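You operate a simulated robot arm through the tools that you are given. There is no shell and no other tool.

Carry out the task below with a simulated robot arm. There is one attempt and no reset: what you move stays moved.

TASK
Pair each sock on the sock board with its match and slide the clips over.

It is judged by the outcome, as a careful person would: the job done as asked, and still so three seconds after it is handed in. It fails if anything else is knocked over, pushed out of place, dropped, spilled or broken.

THE ROBOT
A 7-joint arm with a two-finger parallel gripper, fixed in place. Base frame: the origin is on the floor under the middle of its stand, x ahead of it, y to its left, z up. Units: mm, degrees, N and s.
With the tool pointing down near the work surface it reaches from about 380 to 800 mm from the base axis. Its first joint turns from -143.0 to 143.0 degrees. Payload 3 kg.
Tool frame: the origin (TCP) lies between the finger pads and is the grasp point; the fingertips stand 30 mm ahead of it; z points along the fingers, y is the line along which they close. The gripper opens to 110 mm. The fingers are 20 mm wide and 10 mm thick; the gripper's body (48 by 112 mm) begins 55 mm behind the TCP.
Orientation is that of the tool frame in the base frame, as [roll, pitch, yaw] about the fixed x, y, z axes, in that order (R = Rz(yaw) Ry(pitch) Rx(roll)). With the fingers straight down and closing along the base's y, the tool's x points along the base's -x, its y along +y and its z along -z.

THE INTERFACE
- The arm moves only by the tool arm_command. Its argument "rows" is text: rows parted by semicolons, each of 7 numbers parted by spaces: the gripper command, from -1 (shut) to 1 (fully open), values between in proportion, then the shift along the tool's x, y, z in mm, then the turn, a rotation vector about the tool's x, y, z in degrees. In form: jaw x y z rx ry rz; .... A call has 1 to 20 rows; each row shifts and turns the commanded pose from where the row before left it, along the tool's axes as they then stand. Rows are played at 5 a second. More than 50 mm and 8.6 degrees between two rows, or a gripper value outside its range, and nothing of the call is played. Where a pose cannot be reached the arm comes as near as it can. A force on the tool above 90 N (or 10 N above the force at the start of the call, whichever is more), or a blocked arm, ends the call early, and 0.2 s more pass. The fingers move at their own pace (about 153 mm/s each) and stop on an object; they squeeze with about 26 N. The grip force told is the motor's: it shows also when the fingers shut on nothing. Time passes only in rows, and 0.2 s behind the last, so rows that do not move let the fingers close. It gives the time, the measured TCP pose, the force on the tool (base axes), the opening and the grip force at its end, in the units of the frame above (readings bear some noise), with the torque about the TCP (base axes, N m) and any sound that the robot's microphone picked up, and new pictures: "show" is both (left out), scene, wrist or none.
- Cameras (640 x 400 px; columns grow to the right, rows downward): "scene" is fixed at [220.8, -500.2, 1601.5]; the picture's right is [0.83, -0.55, 0.00], its down [-0.30, -0.45, -0.84] and it looks along [0.46, 0.70, -0.54] (base axes); focal length 318 px, centre (320, 200). "wrist" rides on the gripper at [72, 17, -103] in the tool frame; the picture's right is [-0.23, 0.97, 0.00], its down [-0.76, -0.18, -0.62] and it looks along [-0.61, -0.14, 0.78] (tool axes); focal length 222 px, centre (320, 200). There is no depth. A picture from a camera that has moved, and an enlarged one, comes with that camera's place and axes in the base frame and with its lens.
- lift_body(by): moves the trunk up (or, below 0, down) by that many mm; the arm rides with it, the base frame stays. It gives what a move gives, with no picture.
- close_up(camera, box): a new picture of the part [left, top, right, bottom] of that camera's present view, enlarged. It takes no simulated time.
- finish_job(): hands the job in; it is judged then, once.

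Nothing tells you positions but the pictures and the camera data. Unless the task says otherwise, let go and move clear before handing in.

The tools are called after ">>>" by a JSON object that holds its "name" and its "arguments". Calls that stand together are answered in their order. arm_command: Moves the arm, as the interface text tells. Its arguments: {"type":"object","properties":{"rows":{"type":"string"},"show":{"type":"string","enum":["both","scene","wrist","none"]}},"required":["rows"]} The other tools are called the same way: lift_body (by) moves the trunk up or down; close_up (camera, box) takes an enlarged picture of a part of a camera's view; finish_job () hands the job in.

At the start:

```text
time: 0.0
position: [502.4, 214.3, 1233.5]
orientation: [179.9, 0.0, 180.0]
contact_force: [0.1, -0.4, -0.3]
wrist_torque: [0.02, 0.01, 0.01]
width: 109.9
grasp_force: 0.0
trunk travel left (down, up): [-425.0, 65.0]
```

scene: 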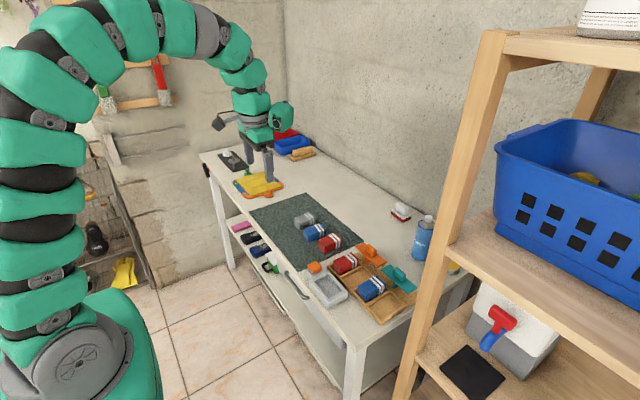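
wrist: 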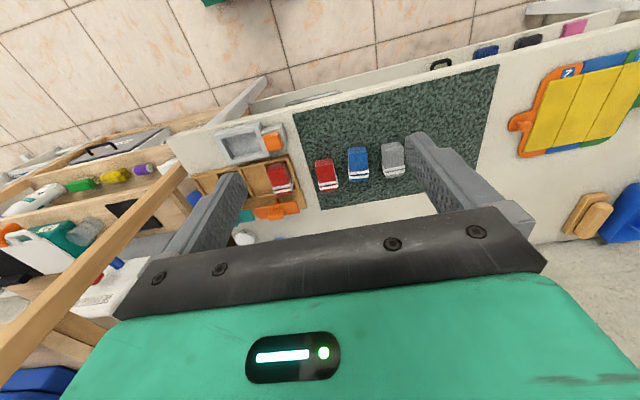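

I see a bench with a green mat holding socks (grey, blue, red), a wooden tray with red and blue socks, and clips perhaps (orange, teal). I'll take close-ups before moving anything.

>>> {"name": "close_up", "arguments": {"camera": "scene", "box": [240, 180, 440, 330]}}

>>> {"name": "close_up", "arguments": {"camera": "scene", "box": [300, 220, 420, 320]}}

>>> {"name": "close_up", "arguments": {"camera": "scene", "box": [200, 130, 340, 220]}}

>>> {"name": "close_up", "arguments": {"camera": "wrist", "box": [170, 60, 510, 250]}}

```text
2.67 times, centred on (340, 255) of scene
camera zoom: at [220.8, -500.2, 1601.5], right [0.83, -0.55, 0.0], down [-0.3, -0.45, -0.84], along [0.46, 0.7, -0.54], focal length 847 px, centre (267, 53)
```

zoom: 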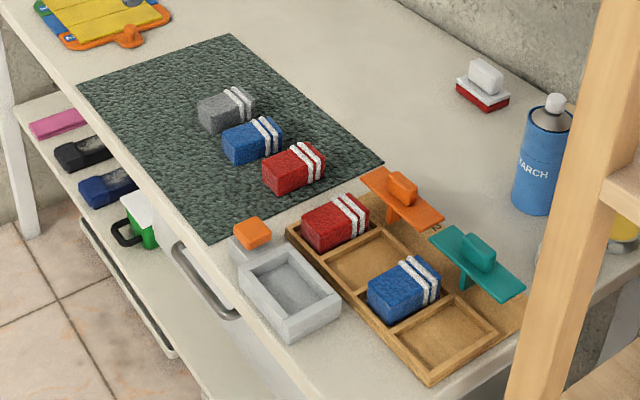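

```text
4.00 times, centred on (360, 270) of scene
camera zoom: at [220.8, -500.2, 1601.5], right [0.83, -0.55, 0.0], down [-0.3, -0.45, -0.84], along [0.46, 0.7, -0.54], focal length 1271 px, centre (160, -80)
```

zoom: 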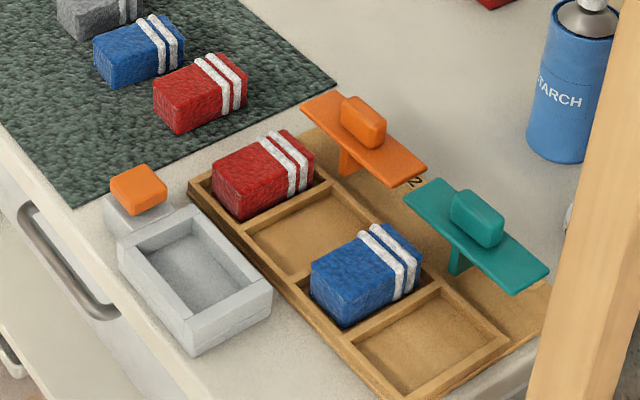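

```text
4.44 times, centred on (270, 175) of scene
camera zoom: at [220.8, -500.2, 1601.5], right [0.83, -0.55, 0.0], down [-0.3, -0.45, -0.84], along [0.46, 0.7, -0.54], focal length 1412 px, centre (542, 311)
```

zoom: 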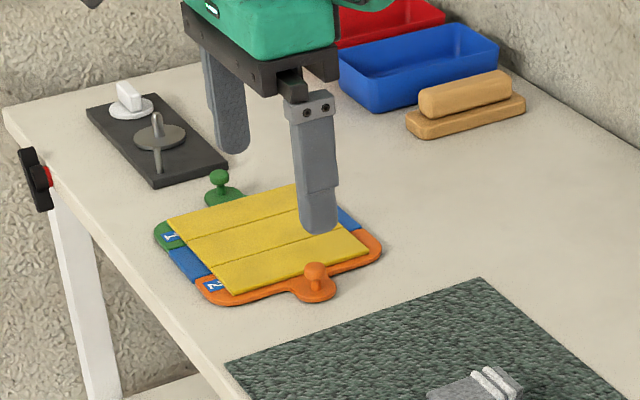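

```text
1.88 times, centred on (340, 155) of wrist
camera zoom: at [430.6, 231.2, 1336.2], right [0.23, 0.97, 0.0], down [0.76, -0.18, 0.62], along [0.61, -0.14, -0.78], focal length 418 px, centre (282, 285)
```

zoom: 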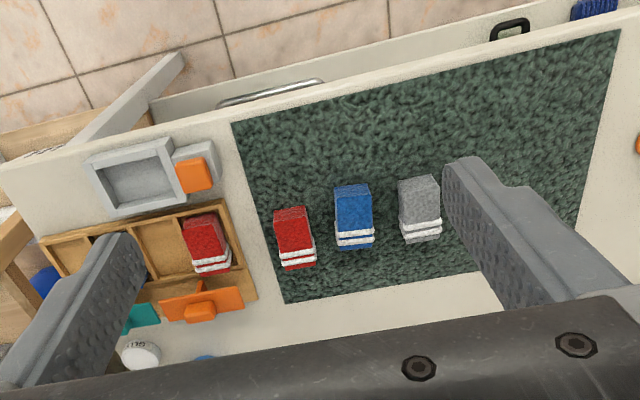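

Two views agree that the red mat sock is at about (710, 184, 885). The board is a four-bin tray along y at x≈695: red at y≈73, blue at y≈-50, and empty bins at y≈12 and y≈-105. The orange and teal clips stand behind it. The grey sock looks like an odd one. Next I move the wrist camera over the tray for a closer look.

>>> {"name": "arm_command", "arguments": {"rows": "1 -10 -40 15 0 0 0; 1 -10 -40 15 0 0 0; 1 -10 -40 15 0 0 0; 1 -10 -40 15 0 0 0; 1 -10 -34 15 0 0 0; 1 0 0 0 0 0 0"}}

```text
time: 1.4
position: [554.6, 20.7, 1159.4]
orientation: [179.9, -0.1, -180.0]
contact_force: [1.3, -0.4, 1.2]
wrist_torque: [0.01, 0.02, -0.01]
width: 110.1
grasp_force: 0.0
trunk travel left (down, up): [-425.0, 65.0]
camera wrist: at [482.4, 37.2, 1261.3], right [0.23, 0.97, 0.0], down [0.76, -0.18, 0.62], along [0.61, -0.14, -0.78], focal length 222 px, centre (320, 200)
```

scene: 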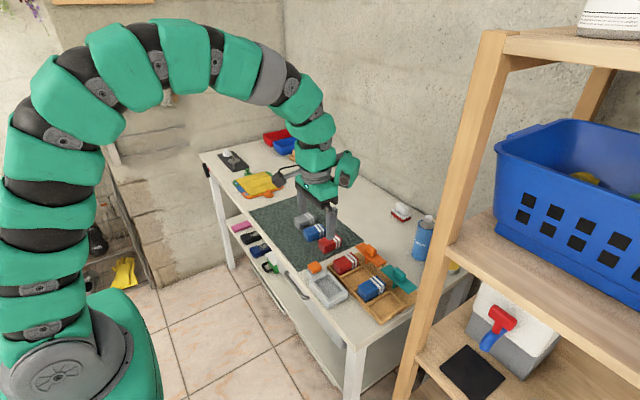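
wrist: 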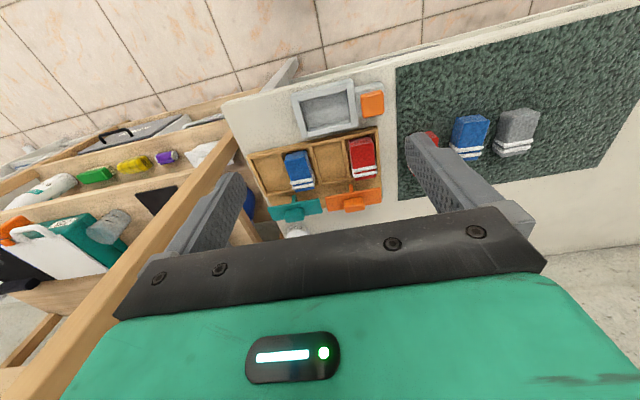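

>>> {"name": "close_up", "arguments": {"camera": "wrist", "box": [230, 70, 410, 240]}}

>>> {"name": "close_up", "arguments": {"camera": "scene", "box": [335, 235, 425, 325]}}

```text
2.35 times, centred on (320, 155) of wrist
camera zoom: at [482.4, 37.2, 1261.3], right [0.23, 0.97, 0.0], down [0.76, -0.18, 0.62], along [0.61, -0.14, -0.78], focal length 523 px, centre (320, 306)
```

zoom: 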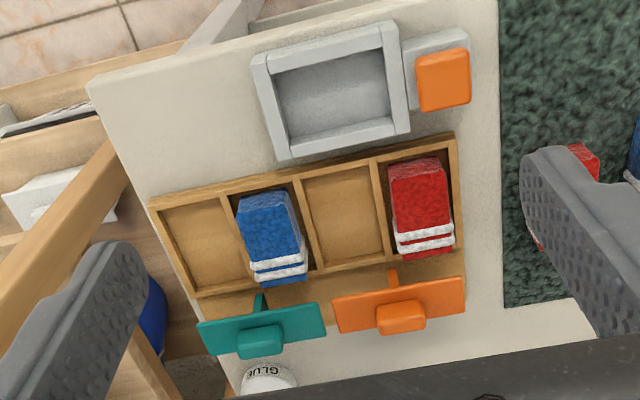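

```text
4.44 times, centred on (380, 280) of scene
camera zoom: at [220.8, -500.2, 1601.5], right [0.83, -0.55, 0.0], down [-0.3, -0.45, -0.84], along [0.46, 0.7, -0.54], focal length 1412 px, centre (53, -156)
```

zoom: 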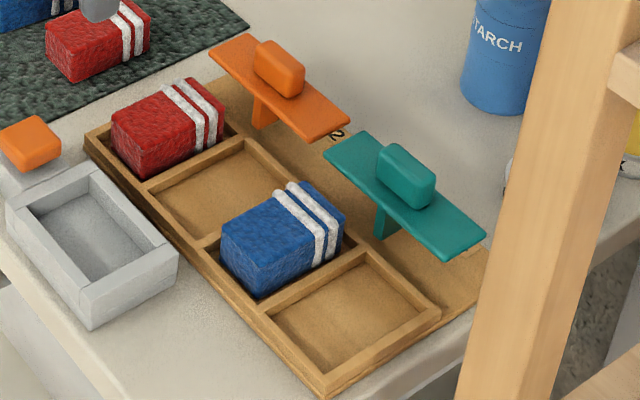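

The board's layout is clear now: its red and blue socks each have an empty bin beside them, and a clip on a post stands behind each pair. I'll go lower to see the clip posts and measure the bins.

>>> {"name": "arm_command", "arguments": {"rows": "1 0 0 40 0 0 0; 1 0 0 40 0 0 0; 1 0 0 40 0 0 0; 1 -5 0 20 0 0 0; 1 0 0 0 0 0 0", "show": "wrist"}}

>>> {"name": "close_up", "arguments": {"camera": "wrist", "box": [180, 60, 430, 240]}}

```text
time: 2.6
position: [557.5, 21.5, 1019.4]
orientation: [180.0, -0.2, -180.0]
contact_force: [0.5, 0.4, -0.2]
wrist_torque: [0.02, -0.02, 0.01]
width: 109.8
grasp_force: 0.0
trunk travel left (down, up): [-425.0, 65.0]
camera wrist: at [486.3, 38.1, 1122.4], right [0.23, 0.97, 0.0], down [0.76, -0.18, 0.62], along [0.61, -0.14, -0.78], focal length 222 px, centre (320, 200)
```

wrist: 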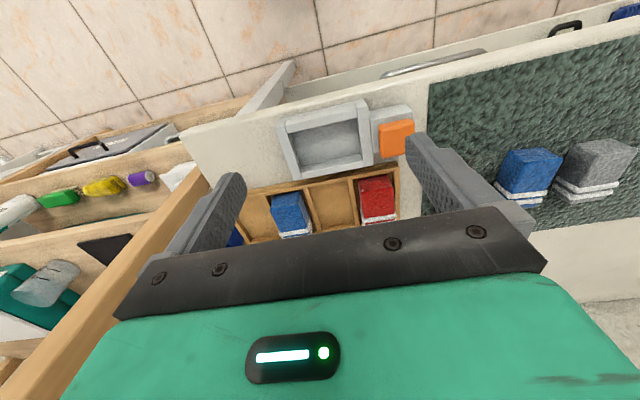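

```text
2.22 times, centred on (305, 150) of wrist
camera zoom: at [486.3, 38.1, 1122.4], right [0.23, 0.97, 0.0], down [0.76, -0.18, 0.62], along [0.61, -0.14, -0.78], focal length 494 px, centre (353, 311)
```

zoom: 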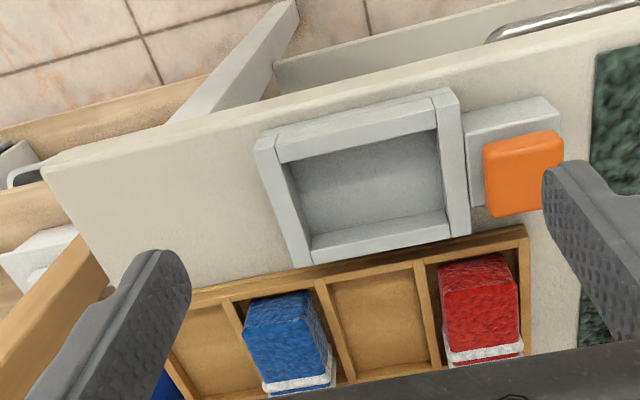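

The gripper body hides the clips from here, so I'm moving forward about 95 mm at the same height.

>>> {"name": "arm_command", "arguments": {"rows": "1 -35 0 0 0 0 0; 1 -35 0 0 0 0 0; 1 -30 0 0 0 0 0; 1 0 0 0 0 0 0", "show": "wrist"}}

>>> {"name": "close_up", "arguments": {"camera": "wrist", "box": [180, 60, 430, 240]}}

```text
time: 3.6
position: [658.6, 18.9, 1019.6]
orientation: [-179.9, -0.2, 180.0]
contact_force: [0.4, 0.0, 0.0]
wrist_torque: [0.01, -0.01, -0.01]
width: 110.1
grasp_force: 0.0
trunk travel left (down, up): [-425.0, 65.0]
camera wrist: at [585.6, 37.2, 1122.3], right [0.23, 0.97, 0.0], down [0.76, -0.18, 0.62], along [0.61, -0.14, -0.78], focal length 222 px, centre (320, 200)
```

wrist: 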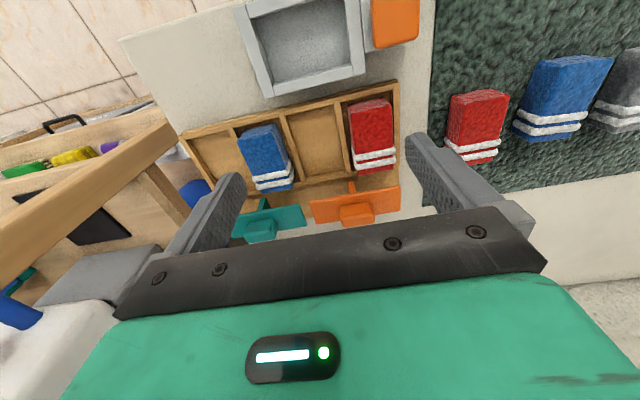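

```text
2.22 times, centred on (305, 150) of wrist
camera zoom: at [585.6, 37.2, 1122.3], right [0.23, 0.97, 0.0], down [0.76, -0.18, 0.62], along [0.61, -0.14, -0.78], focal length 494 px, centre (353, 311)
```

zoom: 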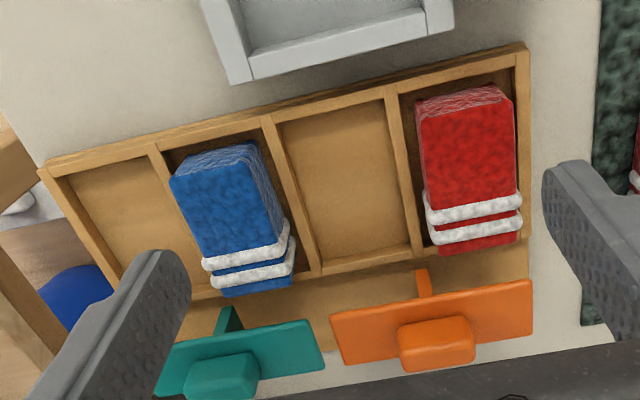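

The tray measures about x 648–748 and y −142 to 105, with wall tops at z≈876. Bins are about 52 mm wide, and socks about 41 × 75 × 38 mm. I need to see how the clip posts meet the board, so I'll turn the wrist 90° to look along −y.

>>> {"name": "arm_command", "arguments": {"rows": "1 0 5 0 0 0 8.2; 1 0 5 0 0 0 8.2; 1 0 5 0 0 0 8.2; 1 0 5 0 0 0 8.2; 1 0 5 0 0 0 8.2; 1 0 5 0 0 0 8.2; 1 0 5 0 0 0 8.2; 1 0 0 0 0 0 8.2; 1 0 0 0 0 0 8.2; 1 0 0 0 0 0 8.2; 1 0 0 0 0 0 8; 1 0 0 0 0 0 0"}}

>>> {"name": "close_up", "arguments": {"camera": "wrist", "box": [180, 60, 460, 240]}}

```text
time: 6.2
position: [671.8, 51.0, 1019.5]
orientation: [-180.0, -0.1, 89.9]
contact_force: [-0.4, -0.1, -0.2]
wrist_torque: [0.01, 0.0, 0.01]
width: 110.0
grasp_force: 0.0
trunk travel left (down, up): [-425.0, 65.0]
camera wrist: at [688.7, 123.1, 1121.6], right [0.97, -0.23, 0.0], down [-0.18, -0.76, 0.62], along [-0.14, -0.61, -0.78], focal length 222 px, centre (320, 200)
```

scene: 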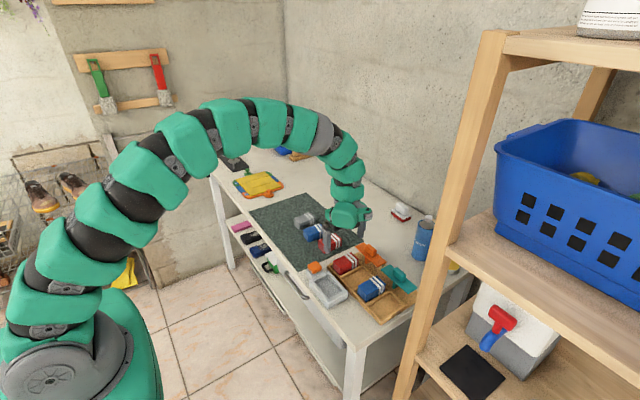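
wrist: 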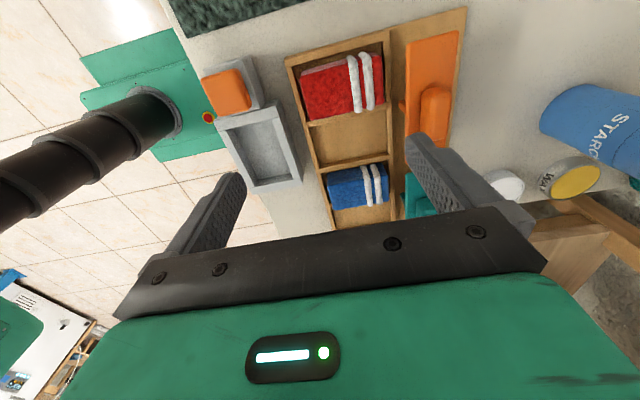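

```text
2.22 times, centred on (320, 150) of wrist
camera zoom: at [688.7, 123.1, 1121.6], right [0.97, -0.23, 0.0], down [-0.18, -0.76, 0.62], along [-0.14, -0.61, -0.78], focal length 494 px, centre (320, 311)
```

zoom: 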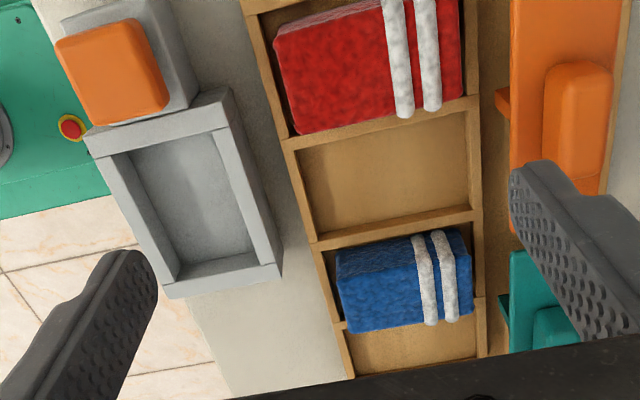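

From above, the posts sit behind the tray's back wall, under the front edge of each clip plate. I'll shift toward +y and tilt the camera for a low side view of heights and posts.

>>> {"name": "arm_command", "arguments": {"rows": "1 40 12 0 0 0 0; 1 40 12 0 0 0 0; 1 40 12 0 0 0 0; 1 0 0 0 0 -8 0; 1 0 0 0 0 -8 0; 1 0 0 0 0 -8 0; 1 0 0 0 0 -8 0; 1 0 0 0 0 -6 0; 1 0 0 0 0 0 0"}}

>>> {"name": "close_up", "arguments": {"camera": "wrist", "box": [220, 0, 460, 220]}}

```text
time: 8.2
position: [708.2, 171.2, 1020.1]
orientation: [-179.9, 38.1, 90.0]
contact_force: [0.2, 0.9, -0.1]
wrist_torque: [-0.03, -0.01, -0.02]
width: 110.0
grasp_force: 0.0
trunk travel left (down, up): [-425.0, 65.0]
camera wrist: at [725.2, 291.5, 1055.3], right [0.97, -0.18, 0.14], down [-0.18, -0.21, 0.96], along [-0.14, -0.96, -0.24], focal length 222 px, centre (320, 200)
```

scene: 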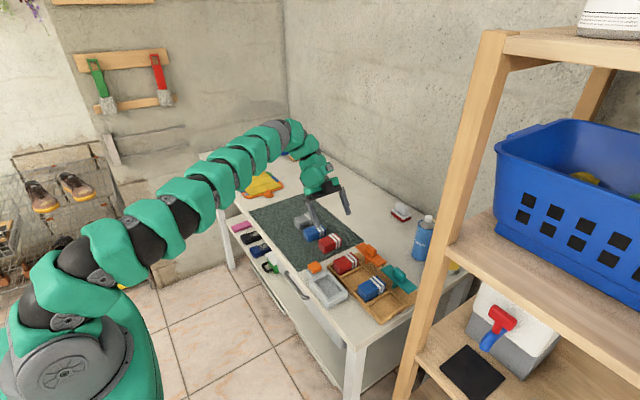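
wrist: 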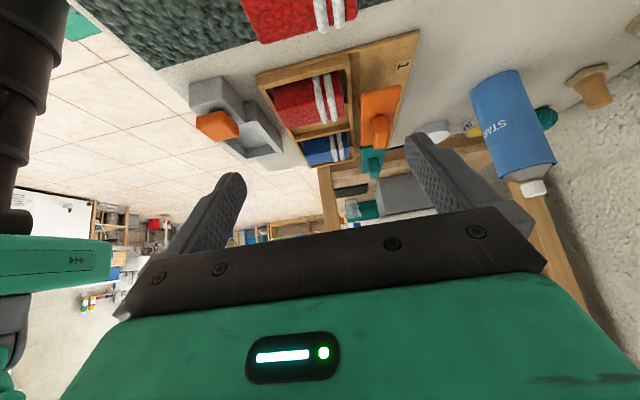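

```text
1.82 times, centred on (340, 110) of wrist
camera zoom: at [725.2, 291.5, 1055.3], right [0.97, -0.18, 0.14], down [-0.18, -0.21, 0.96], along [-0.14, -0.96, -0.24], focal length 404 px, centre (284, 364)
```

zoom: 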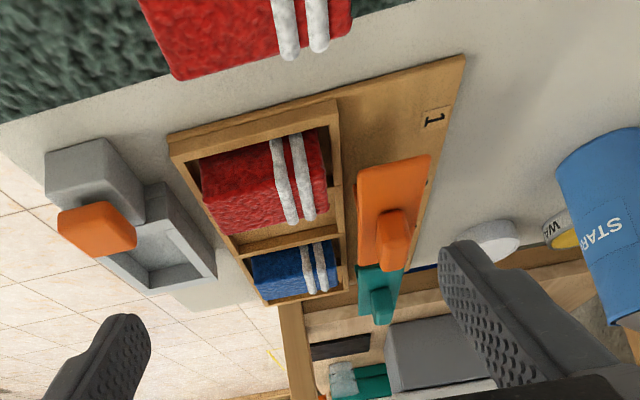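

>>> {"name": "close_up", "arguments": {"camera": "wrist", "box": [300, 20, 420, 190]}}

>>> {"name": "close_up", "arguments": {"camera": "scene", "box": [345, 235, 425, 300]}}

```text
2.35 times, centred on (360, 105) of wrist
camera zoom: at [725.2, 291.5, 1055.3], right [0.97, -0.18, 0.14], down [-0.18, -0.21, 0.96], along [-0.14, -0.96, -0.24], focal length 523 px, centre (226, 424)
```

zoom: 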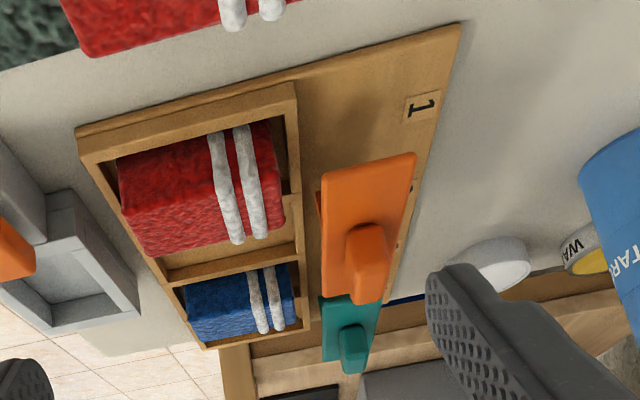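

```text
6.15 times, centred on (385, 268) of scene
camera zoom: at [220.8, -500.2, 1601.5], right [0.83, -0.55, 0.0], down [-0.3, -0.45, -0.84], along [0.46, 0.7, -0.54], focal length 1955 px, centre (-80, -215)
```

zoom: 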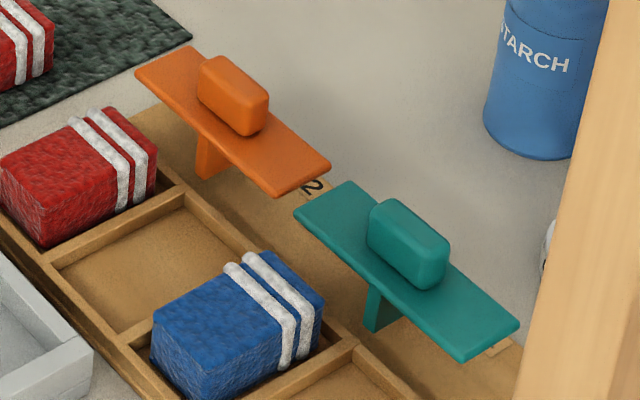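

The clip posts end at about z 880, just above the wall tops, so each clip rides over the divider between its two bins. The plates are at z≈915 and the handles at about (767, 40) and (766, −82). The bins are numbered 1–4. Now I'll level the tool, turn it back and look at the red mat sock from above.

>>> {"name": "arm_command", "arguments": {"rows": "1 0 0 0 0 8 0; 1 0 0 0 0 8 0; 1 0 0 0 0 8 0; 1 0 0 0 0 8 0; 1 0 0 0 0 6 0; 1 0 0 0 0 0 -8.2; 1 0 0 0 0 0 -8.2; 1 0 0 0 0 0 -8.2; 1 0 0 0 0 0 -8.2; 1 0 0 0 0 0 -8.2; 1 0 0 0 0 0 -8.2; 1 0 0 0 0 0 -8.2; 1 0 0 0 0 0 -8.2; 1 0 0 0 0 0 -8.2; 1 0 0 0 0 0 -8.2; 1 0 0 0 0 0 -8; 1 0 0 0 0 0 0", "show": "wrist"}}

>>> {"name": "close_up", "arguments": {"camera": "wrist", "box": [200, 40, 440, 220]}}

```text
time: 11.8
position: [707.7, 170.5, 1019.7]
orientation: [-180.0, -0.1, -179.9]
contact_force: [0.1, -0.4, 0.0]
wrist_torque: [0.03, 0.0, -0.03]
width: 110.0
grasp_force: 0.0
trunk travel left (down, up): [-425.0, 65.0]
camera wrist: at [635.9, 187.7, 1121.3], right [0.23, 0.97, 0.0], down [0.76, -0.18, 0.62], along [0.61, -0.14, -0.78], focal length 222 px, centre (320, 200)
```

wrist: 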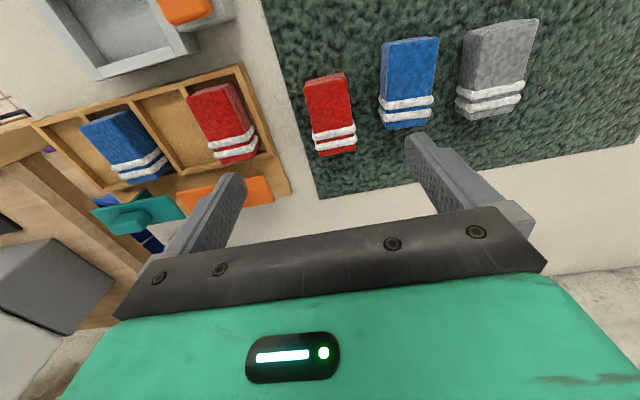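

```text
2.22 times, centred on (320, 130) of wrist
camera zoom: at [635.9, 187.7, 1121.3], right [0.23, 0.97, 0.0], down [0.76, -0.18, 0.62], along [0.61, -0.14, -0.78], focal length 494 px, centre (320, 356)
```

zoom: 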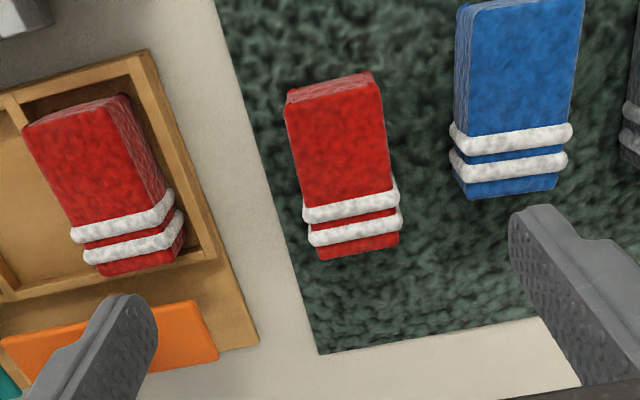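

The red mat sock spans x 678–750 and y 164–202, nearly square to the axes, with the blue one about 33 mm away. I'll narrow the jaw to 58 mm so it stays clear of the blue sock, centre over the red one and go partway down to check.

>>> {"name": "arm_command", "arguments": {"rows": "0.055 -6 12 0 0 0 0; 0.055 0 0 30 0 0 0; 0.055 0 0 30 0 0 0; 0.055 0 0 20 0 0 0; 0.055 0 0 0 0 0 0; 0.055 0 0 0 0 0 0"}}

>>> {"name": "close_up", "arguments": {"camera": "wrist", "box": [200, 60, 480, 260]}}

>>> {"name": "close_up", "arguments": {"camera": "scene", "box": [280, 190, 400, 280]}}

```text
time: 13.2
position: [714.8, 182.0, 940.0]
orientation: [-180.0, 0.0, -180.0]
contact_force: [0.0, 0.7, -0.5]
wrist_torque: [0.0, 0.02, -0.04]
width: 58.1
grasp_force: 0.0
trunk travel left (down, up): [-425.0, 65.0]
camera wrist: at [641.5, 200.0, 1041.2], right [0.23, 0.97, 0.0], down [0.76, -0.18, 0.62], along [0.61, -0.14, -0.78], focal length 222 px, centre (320, 200)
```

scene: 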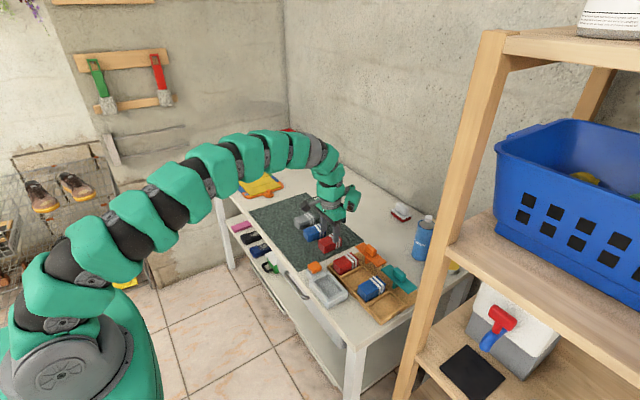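
wrist: 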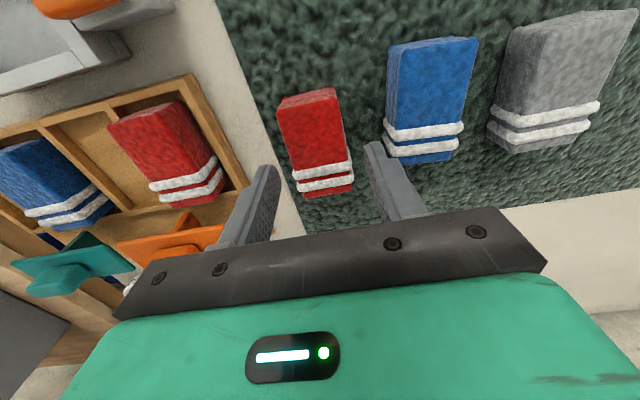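

```text
2.00 times, centred on (340, 160) of wrist
camera zoom: at [641.5, 200.0, 1041.2], right [0.23, 0.97, 0.0], down [0.76, -0.18, 0.62], along [0.61, -0.14, -0.78], focal length 444 px, centre (280, 280)
```

zoom: 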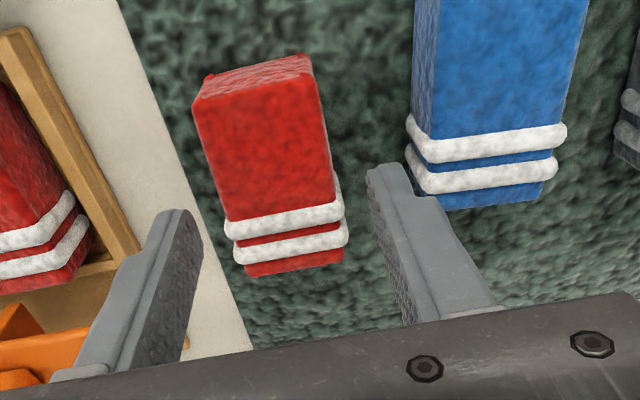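

```text
4.44 times, centred on (340, 235) of scene
camera zoom: at [220.8, -500.2, 1601.5], right [0.83, -0.55, 0.0], down [-0.3, -0.45, -0.84], along [0.46, 0.7, -0.54], focal length 1412 px, centre (231, 44)
```

zoom: 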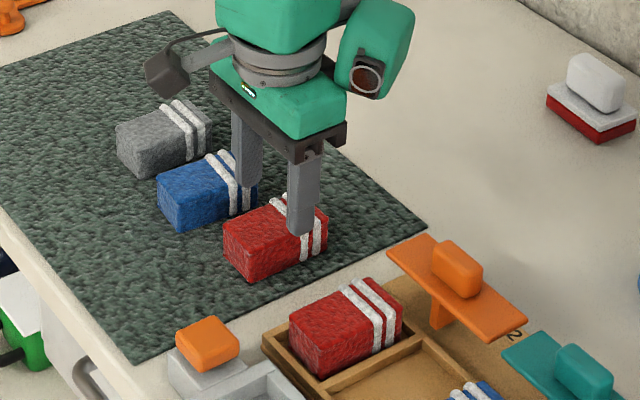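

The sock top is at about z 900 and the jaw straddles the sock with room on both sides. I'll go down to TCP z≈908, with the fingertips at about 878, and close.

>>> {"name": "arm_command", "arguments": {"rows": "0.055 0 1 16 0 0 0; 0.055 0 0 15 0 0 0; 0.055 0 0 0 0 0 0; -0.5 0 0 0 0 0 0; -0.5 0 0 0 0 0 0; -0.5 0 0 0 0 0 0"}}

>>> {"name": "close_up", "arguments": {"camera": "scene", "box": [280, 190, 400, 280]}}

```text
time: 14.6
position: [713.4, 183.3, 907.8]
orientation: [-180.0, -0.1, 179.9]
contact_force: [0.1, 0.7, 0.5]
wrist_torque: [-0.02, -0.01, 0.0]
width: 42.6
grasp_force: 25.6
trunk travel left (down, up): [-425.0, 65.0]
camera wrist: at [641.8, 201.2, 1010.1], right [0.23, 0.97, 0.0], down [0.76, -0.18, 0.62], along [0.61, -0.14, -0.78], focal length 222 px, centre (320, 200)
```

scene: 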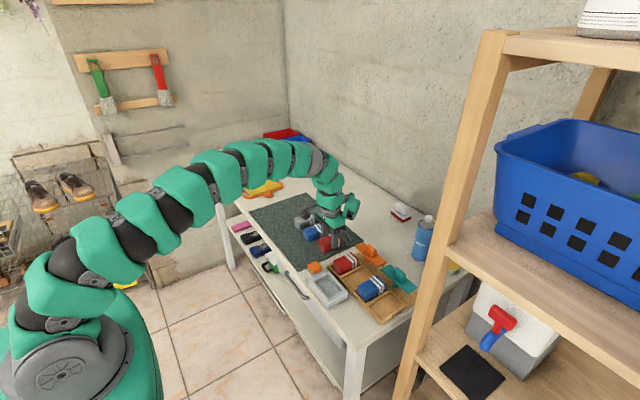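
wrist: 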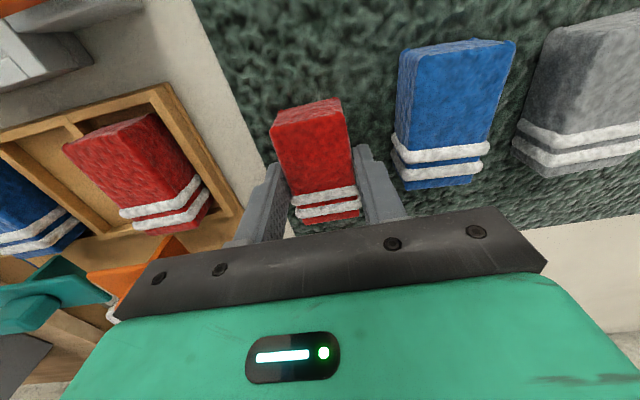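

```text
4.44 times, centred on (340, 235) of scene
camera zoom: at [220.8, -500.2, 1601.5], right [0.83, -0.55, 0.0], down [-0.3, -0.45, -0.84], along [0.46, 0.7, -0.54], focal length 1412 px, centre (231, 44)
```

zoom: 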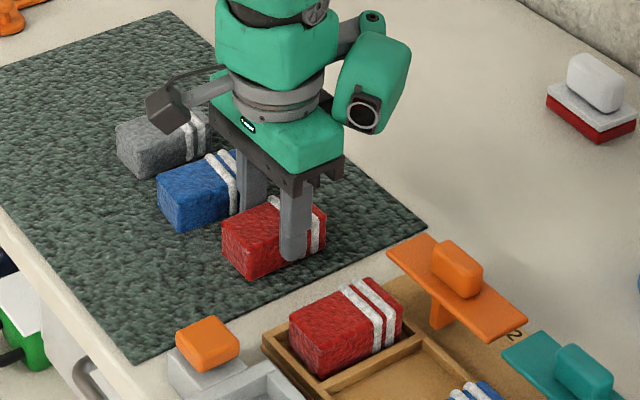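

The red sock is gripped at a width of 42.6 mm. I'm lifting it 80 mm and carrying it over bin 2, centred near (696, 9.5).

>>> {"name": "arm_command", "arguments": {"rows": "-0.5 0 0 -20 0 0 0; -0.5 0 0 -30 0 0 0; -0.5 0 0 -30 0 0 0; -0.5 3.5 -34.8 0 0 0 0; -0.5 3.5 -34.8 0 0 0 0; -0.5 3.5 -34.8 0 0 0 0; -0.5 3.5 -34.8 0 0 0 0; -0.5 3.5 -34.6 0 0 0 0; -0.5 0 0 0 0 0 0; -0.5 0 0 0 0 0 0"}}

>>> {"name": "close_up", "arguments": {"camera": "wrist", "box": [200, 60, 480, 260]}}

>>> {"name": "close_up", "arguments": {"camera": "scene", "box": [310, 220, 430, 310]}}

```text
time: 16.8
position: [697.6, 10.5, 989.1]
orientation: [179.9, 0.0, -179.9]
contact_force: [-1.4, -0.6, 0.2]
wrist_torque: [0.01, 0.01, 0.03]
width: 27.4
grasp_force: 0.1
trunk travel left (down, up): [-425.0, 65.0]
camera wrist: at [625.8, 28.7, 1091.2], right [0.23, 0.97, 0.0], down [0.76, -0.18, 0.62], along [0.61, -0.14, -0.78], focal length 222 px, centre (320, 200)
```

scene: 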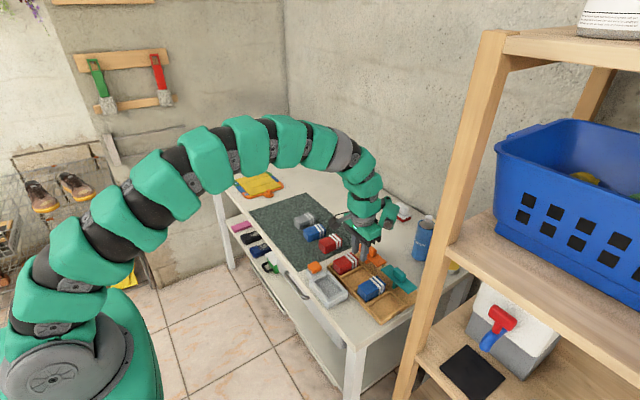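
wrist: 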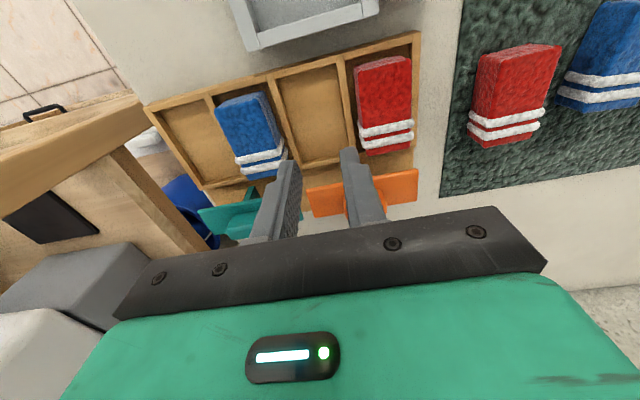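

```text
2.00 times, centred on (340, 160) of wrist
camera zoom: at [625.8, 28.7, 1091.2], right [0.23, 0.97, 0.0], down [0.76, -0.18, 0.62], along [0.61, -0.14, -0.78], focal length 444 px, centre (280, 280)
```

zoom: 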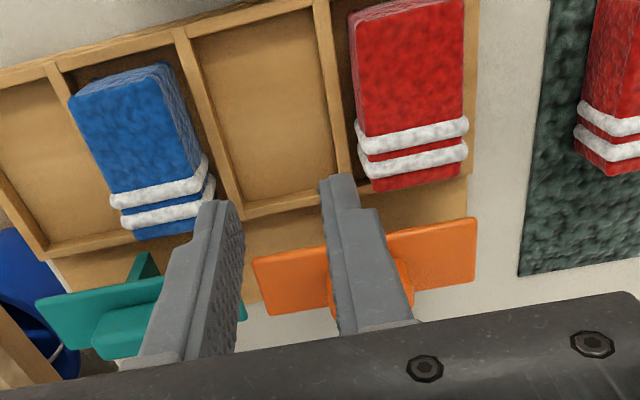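

```text
4.44 times, centred on (370, 265) of scene
camera zoom: at [220.8, -500.2, 1601.5], right [0.83, -0.55, 0.0], down [-0.3, -0.45, -0.84], along [0.46, 0.7, -0.54], focal length 1412 px, centre (98, -89)
```

zoom: 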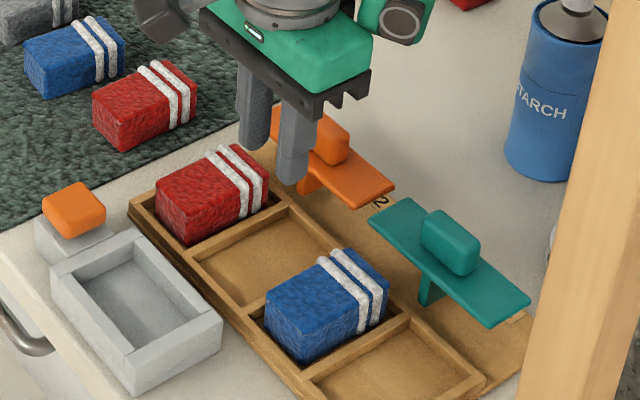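

The sock slipped out during the lift and is still standing on the mat. The fingers closed to 27.4 mm on nothing. I'll go back, check where it is, and grip deeper with a full shut command and a slow lift.

>>> {"name": "arm_command", "arguments": {"rows": "-0.2 0 40 0 0 0 0; -0.1 0 40 0 0 0 0; 0.1 0 40 0 0 0 0; 0.1 0 40 -10 0 0 0; 0.1 0 0 0 0 0 0; 0.1 0 0 0 0 0 0", "show": "wrist"}}

>>> {"name": "close_up", "arguments": {"camera": "wrist", "box": [200, 60, 480, 260]}}

>>> {"name": "close_up", "arguments": {"camera": "scene", "box": [280, 190, 400, 280]}}

```text
time: 18.2
position: [696.3, 171.7, 999.3]
orientation: [179.9, 0.0, -180.0]
contact_force: [-0.1, 0.5, 0.3]
wrist_torque: [0.0, 0.0, 0.05]
width: 60.5
grasp_force: 0.1
trunk travel left (down, up): [-425.0, 65.0]
camera wrist: at [623.9, 188.7, 1101.5], right [0.23, 0.97, 0.0], down [0.76, -0.18, 0.62], along [0.61, -0.14, -0.78], focal length 222 px, centre (320, 200)
```

wrist: 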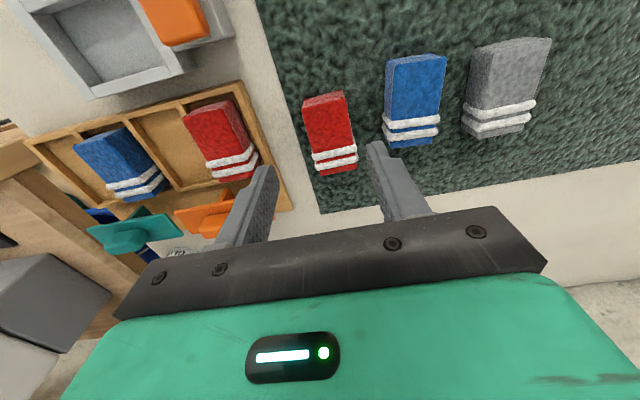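

```text
2.00 times, centred on (340, 160) of wrist
camera zoom: at [623.9, 188.7, 1101.5], right [0.23, 0.97, 0.0], down [0.76, -0.18, 0.62], along [0.61, -0.14, -0.78], focal length 444 px, centre (280, 280)
```

zoom: 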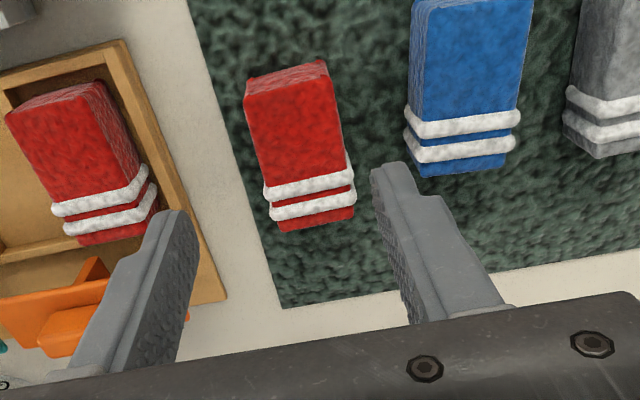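

```text
4.44 times, centred on (340, 235) of scene
camera zoom: at [220.8, -500.2, 1601.5], right [0.83, -0.55, 0.0], down [-0.3, -0.45, -0.84], along [0.46, 0.7, -0.54], focal length 1412 px, centre (231, 44)
```

zoom: 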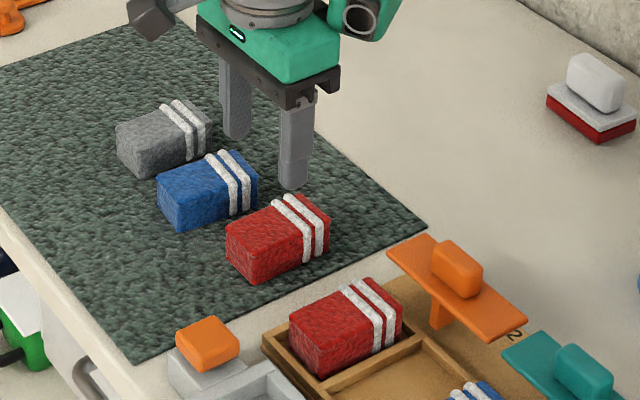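

The red sock is now centred at about (713.5, 180). I'm descending with the jaw at 60 mm to TCP z≈898, with the tips at about 868, for a deeper grip.

>>> {"name": "arm_command", "arguments": {"rows": "0.08 -17 8 0 0 0 0; 0.08 0 0 30 0 0 0; 0.08 0 0 30 0 0 0; 0.08 0 0 20 0 0 0; 0.08 0 0 15 0 0 0; 0.08 0 0 6 0 0 0; 0.08 0 0 0 0 0 0; -1 0 0 0 0 0 0; -1 0 0 0 0 0 0; -1 0 0 0 0 0 0; -1 0 0 0 0 0 0"}}

>>> {"name": "close_up", "arguments": {"camera": "scene", "box": [280, 190, 400, 280]}}

```text
time: 20.6
position: [713.2, 177.7, 896.0]
orientation: [-179.9, 0.1, 180.0]
contact_force: [-0.3, 0.7, 0.2]
wrist_torque: [-0.01, 0.01, 0.0]
width: 43.3
grasp_force: 26.1
trunk travel left (down, up): [-425.0, 65.0]
camera wrist: at [641.0, 194.9, 999.0], right [0.23, 0.97, 0.0], down [0.76, -0.18, 0.62], along [0.61, -0.14, -0.78], focal length 222 px, centre (320, 200)
```

scene: 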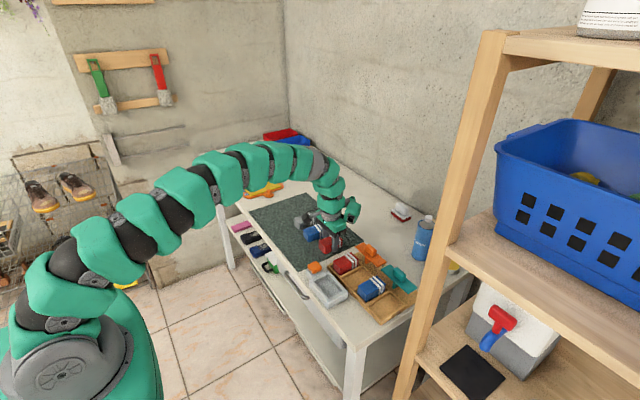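
wrist: 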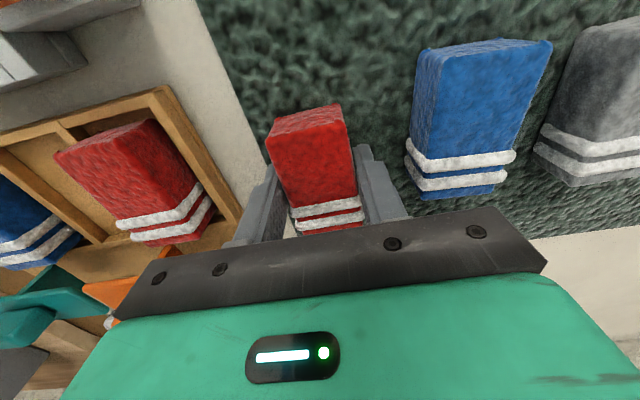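

```text
4.44 times, centred on (340, 235) of scene
camera zoom: at [220.8, -500.2, 1601.5], right [0.83, -0.55, 0.0], down [-0.3, -0.45, -0.84], along [0.46, 0.7, -0.54], focal length 1412 px, centre (231, 44)
```

zoom: 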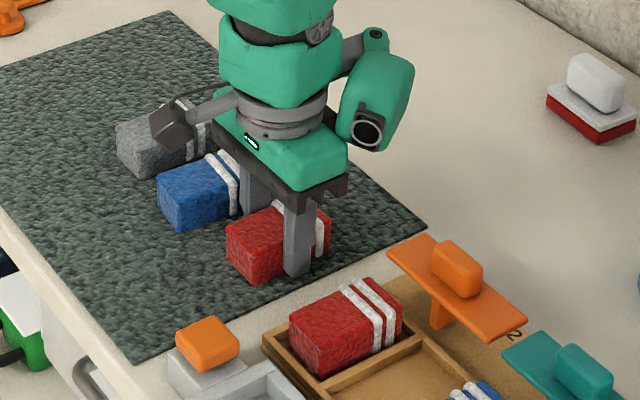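

It's gripped at 43.3 mm with the tips near the mat. I'm lifting slowly and checking that the width holds.

>>> {"name": "arm_command", "arguments": {"rows": "-1 0 0 -3 0 0 0; -1 0 0 -5 0 0 0; -1 0 0 -6 0 0 0; -1 0 0 -8 0 0 0; -1 0 0 -8 0 0 0; -1 0 0 0 0 0 0; -1 0 0 0 0 0 0", "show": "wrist"}}

>>> {"name": "close_up", "arguments": {"camera": "scene", "box": [280, 190, 400, 280]}}

```text
time: 22.2
position: [712.9, 177.6, 927.4]
orientation: [179.9, 0.1, -180.0]
contact_force: [-0.2, -0.1, 0.1]
wrist_torque: [-0.02, 0.02, 0.0]
width: 42.9
grasp_force: 26.3
trunk travel left (down, up): [-425.0, 65.0]
camera wrist: at [640.2, 194.9, 1029.6], right [0.23, 0.97, 0.0], down [0.76, -0.18, 0.62], along [0.61, -0.14, -0.78], focal length 222 px, centre (320, 200)
```

wrist: 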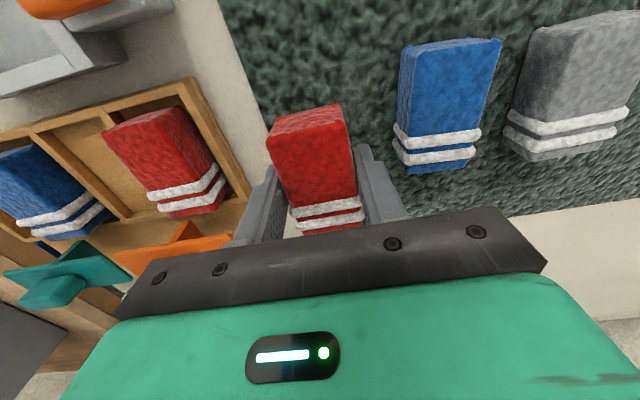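

```text
4.44 times, centred on (340, 235) of scene
camera zoom: at [220.8, -500.2, 1601.5], right [0.83, -0.55, 0.0], down [-0.3, -0.45, -0.84], along [0.46, 0.7, -0.54], focal length 1412 px, centre (231, 44)
```

zoom: 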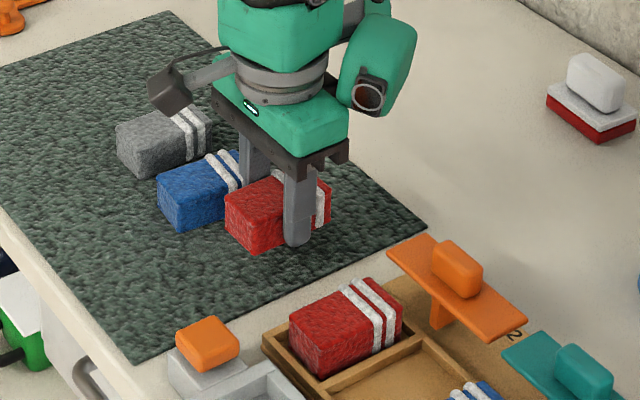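

The sock is held firmly (42.9 mm, 26 N). I'm lifting it to z≈987 and carrying it smoothly to above bin 2.

>>> {"name": "arm_command", "arguments": {"rows": "-1 0 0 -10 0 0 0; -1 0 0 -15 0 0 0; -1 0 0 -15 0 0 0; -1 0 0 -12 0 0 0; -1 0 0 -8 0 0 0; -1 1 -10 0 0 0 0; -1 2 -18 0 0 0 0; -1 2 -20 0 0 0 0; -1 2 -20 0 0 0 0; -1 2 -20 0 0 0 0; -1 2 -20 0 0 0 0; -1 2 -20 0 0 0 0; -1 2 -18 0 0 0 0; -1 1 -14 0 0 0 0; -1 1 -8 0 0 0 0; -1 0 0 0 0 0 0; -1 0 0 0 0 0 0"}}

>>> {"name": "close_up", "arguments": {"camera": "scene", "box": [310, 220, 430, 310]}}

>>> {"name": "close_up", "arguments": {"camera": "wrist", "box": [140, 20, 460, 250]}}

```text
time: 25.8
position: [695.8, 10.3, 986.2]
orientation: [179.9, 0.0, 179.9]
contact_force: [0.3, -0.2, -0.1]
wrist_torque: [0.02, 0.01, -0.03]
width: 43.4
grasp_force: 26.0
trunk travel left (down, up): [-425.0, 65.0]
camera wrist: at [624.0, 27.6, 1088.7], right [0.23, 0.97, 0.0], down [0.76, -0.18, 0.62], along [0.61, -0.14, -0.78], focal length 222 px, centre (320, 200)
```

scene: 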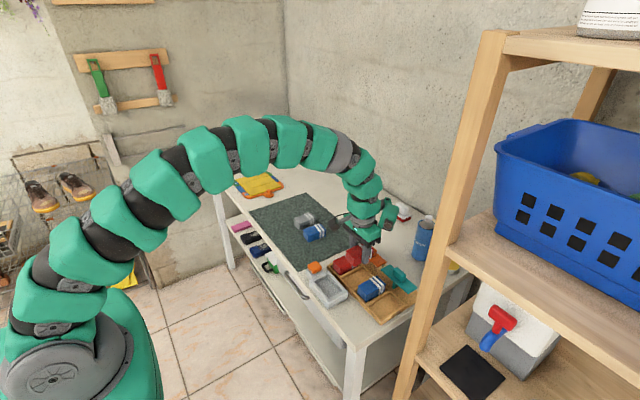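
wrist: 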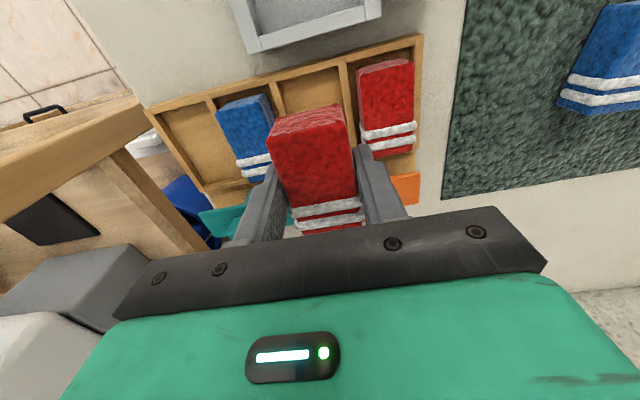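

```text
4.44 times, centred on (370, 265) of scene
camera zoom: at [220.8, -500.2, 1601.5], right [0.83, -0.55, 0.0], down [-0.3, -0.45, -0.84], along [0.46, 0.7, -0.54], focal length 1412 px, centre (98, -89)
```

zoom: 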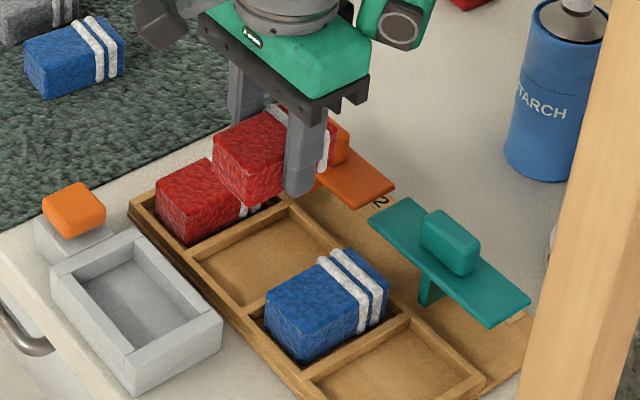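

```text
1.74 times, centred on (300, 135) of wrist
camera zoom: at [624.0, 27.6, 1088.7], right [0.23, 0.97, 0.0], down [0.76, -0.18, 0.62], along [0.61, -0.14, -0.78], focal length 386 px, centre (355, 313)
```

zoom: 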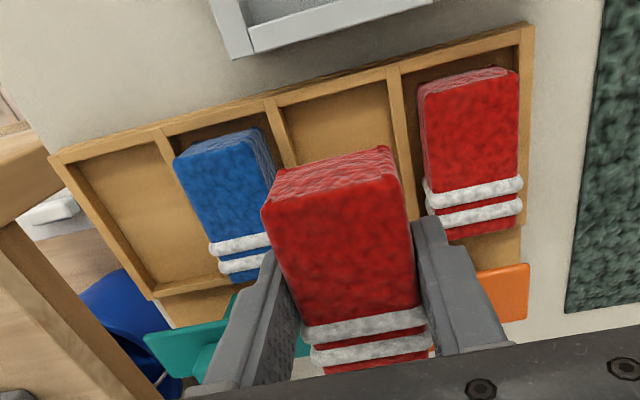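

The bin 2 dividers are at y≈40 and −21, so the bin centre is about 9.3. I'll nudge y by −1.5 and lower the sock to just above the walls.

>>> {"name": "arm_command", "arguments": {"rows": "-1 0 -1.5 10 0 0 0; -1 0 0 15 0 0 0; -1 0 0 15 0 0 0; -1 0 0 15 0 0 0; -1 0 0 10 0 0 0; -1 0 0 6 0 0 0; -1 0 0 0 0 0 0"}}

>>> {"name": "close_up", "arguments": {"camera": "scene", "box": [320, 235, 420, 310]}}

>>> {"name": "close_up", "arguments": {"camera": "wrist", "box": [160, 60, 480, 260]}}

```text
time: 27.4
position: [696.1, 6.8, 915.4]
orientation: [180.0, 0.0, -180.0]
contact_force: [-0.1, -0.1, -0.4]
wrist_torque: [-0.02, 0.0, 0.02]
width: 43.1
grasp_force: 26.3
trunk travel left (down, up): [-425.0, 65.0]
camera wrist: at [624.0, 25.0, 1018.4], right [0.23, 0.97, 0.0], down [0.76, -0.18, 0.62], along [0.61, -0.14, -0.78], focal length 222 px, centre (320, 200)
```

scene: 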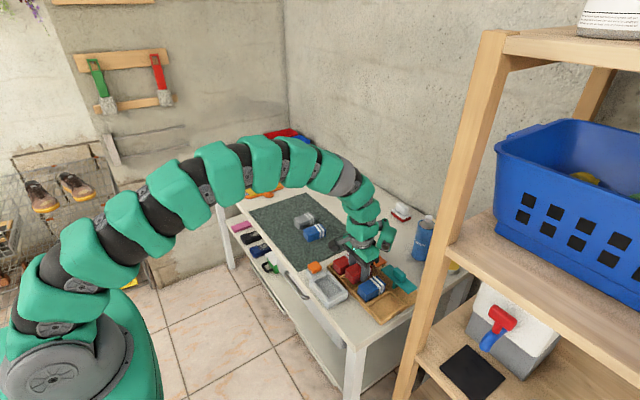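
wrist: 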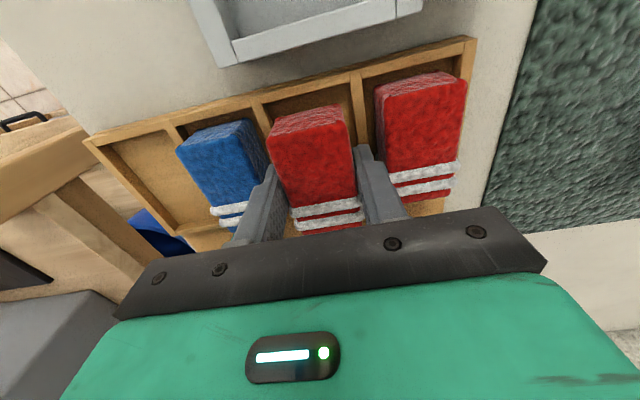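

```text
5.33 times, centred on (370, 272) of scene
camera zoom: at [220.8, -500.2, 1601.5], right [0.83, -0.55, 0.0], down [-0.3, -0.45, -0.84], along [0.46, 0.7, -0.54], focal length 1694 px, centre (53, -187)
```

zoom: 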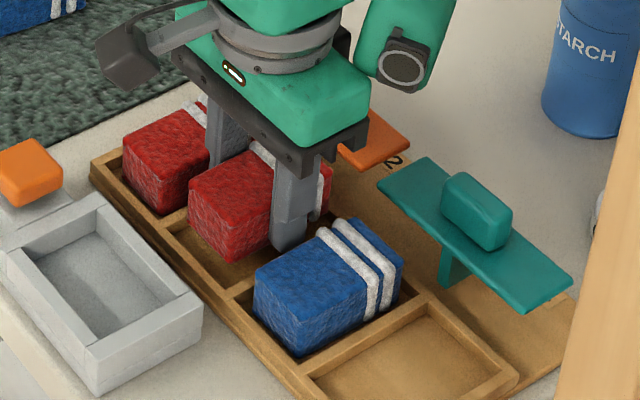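

```text
2.00 times, centred on (320, 160) of wrist
camera zoom: at [624.0, 25.0, 1018.4], right [0.23, 0.97, 0.0], down [0.76, -0.18, 0.62], along [0.61, -0.14, -0.78], focal length 444 px, centre (320, 280)
```

zoom: 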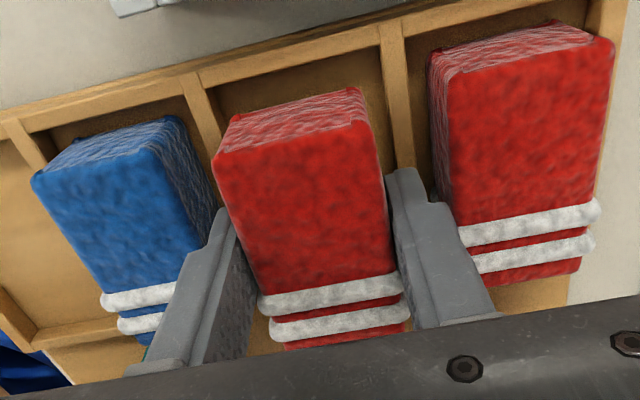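

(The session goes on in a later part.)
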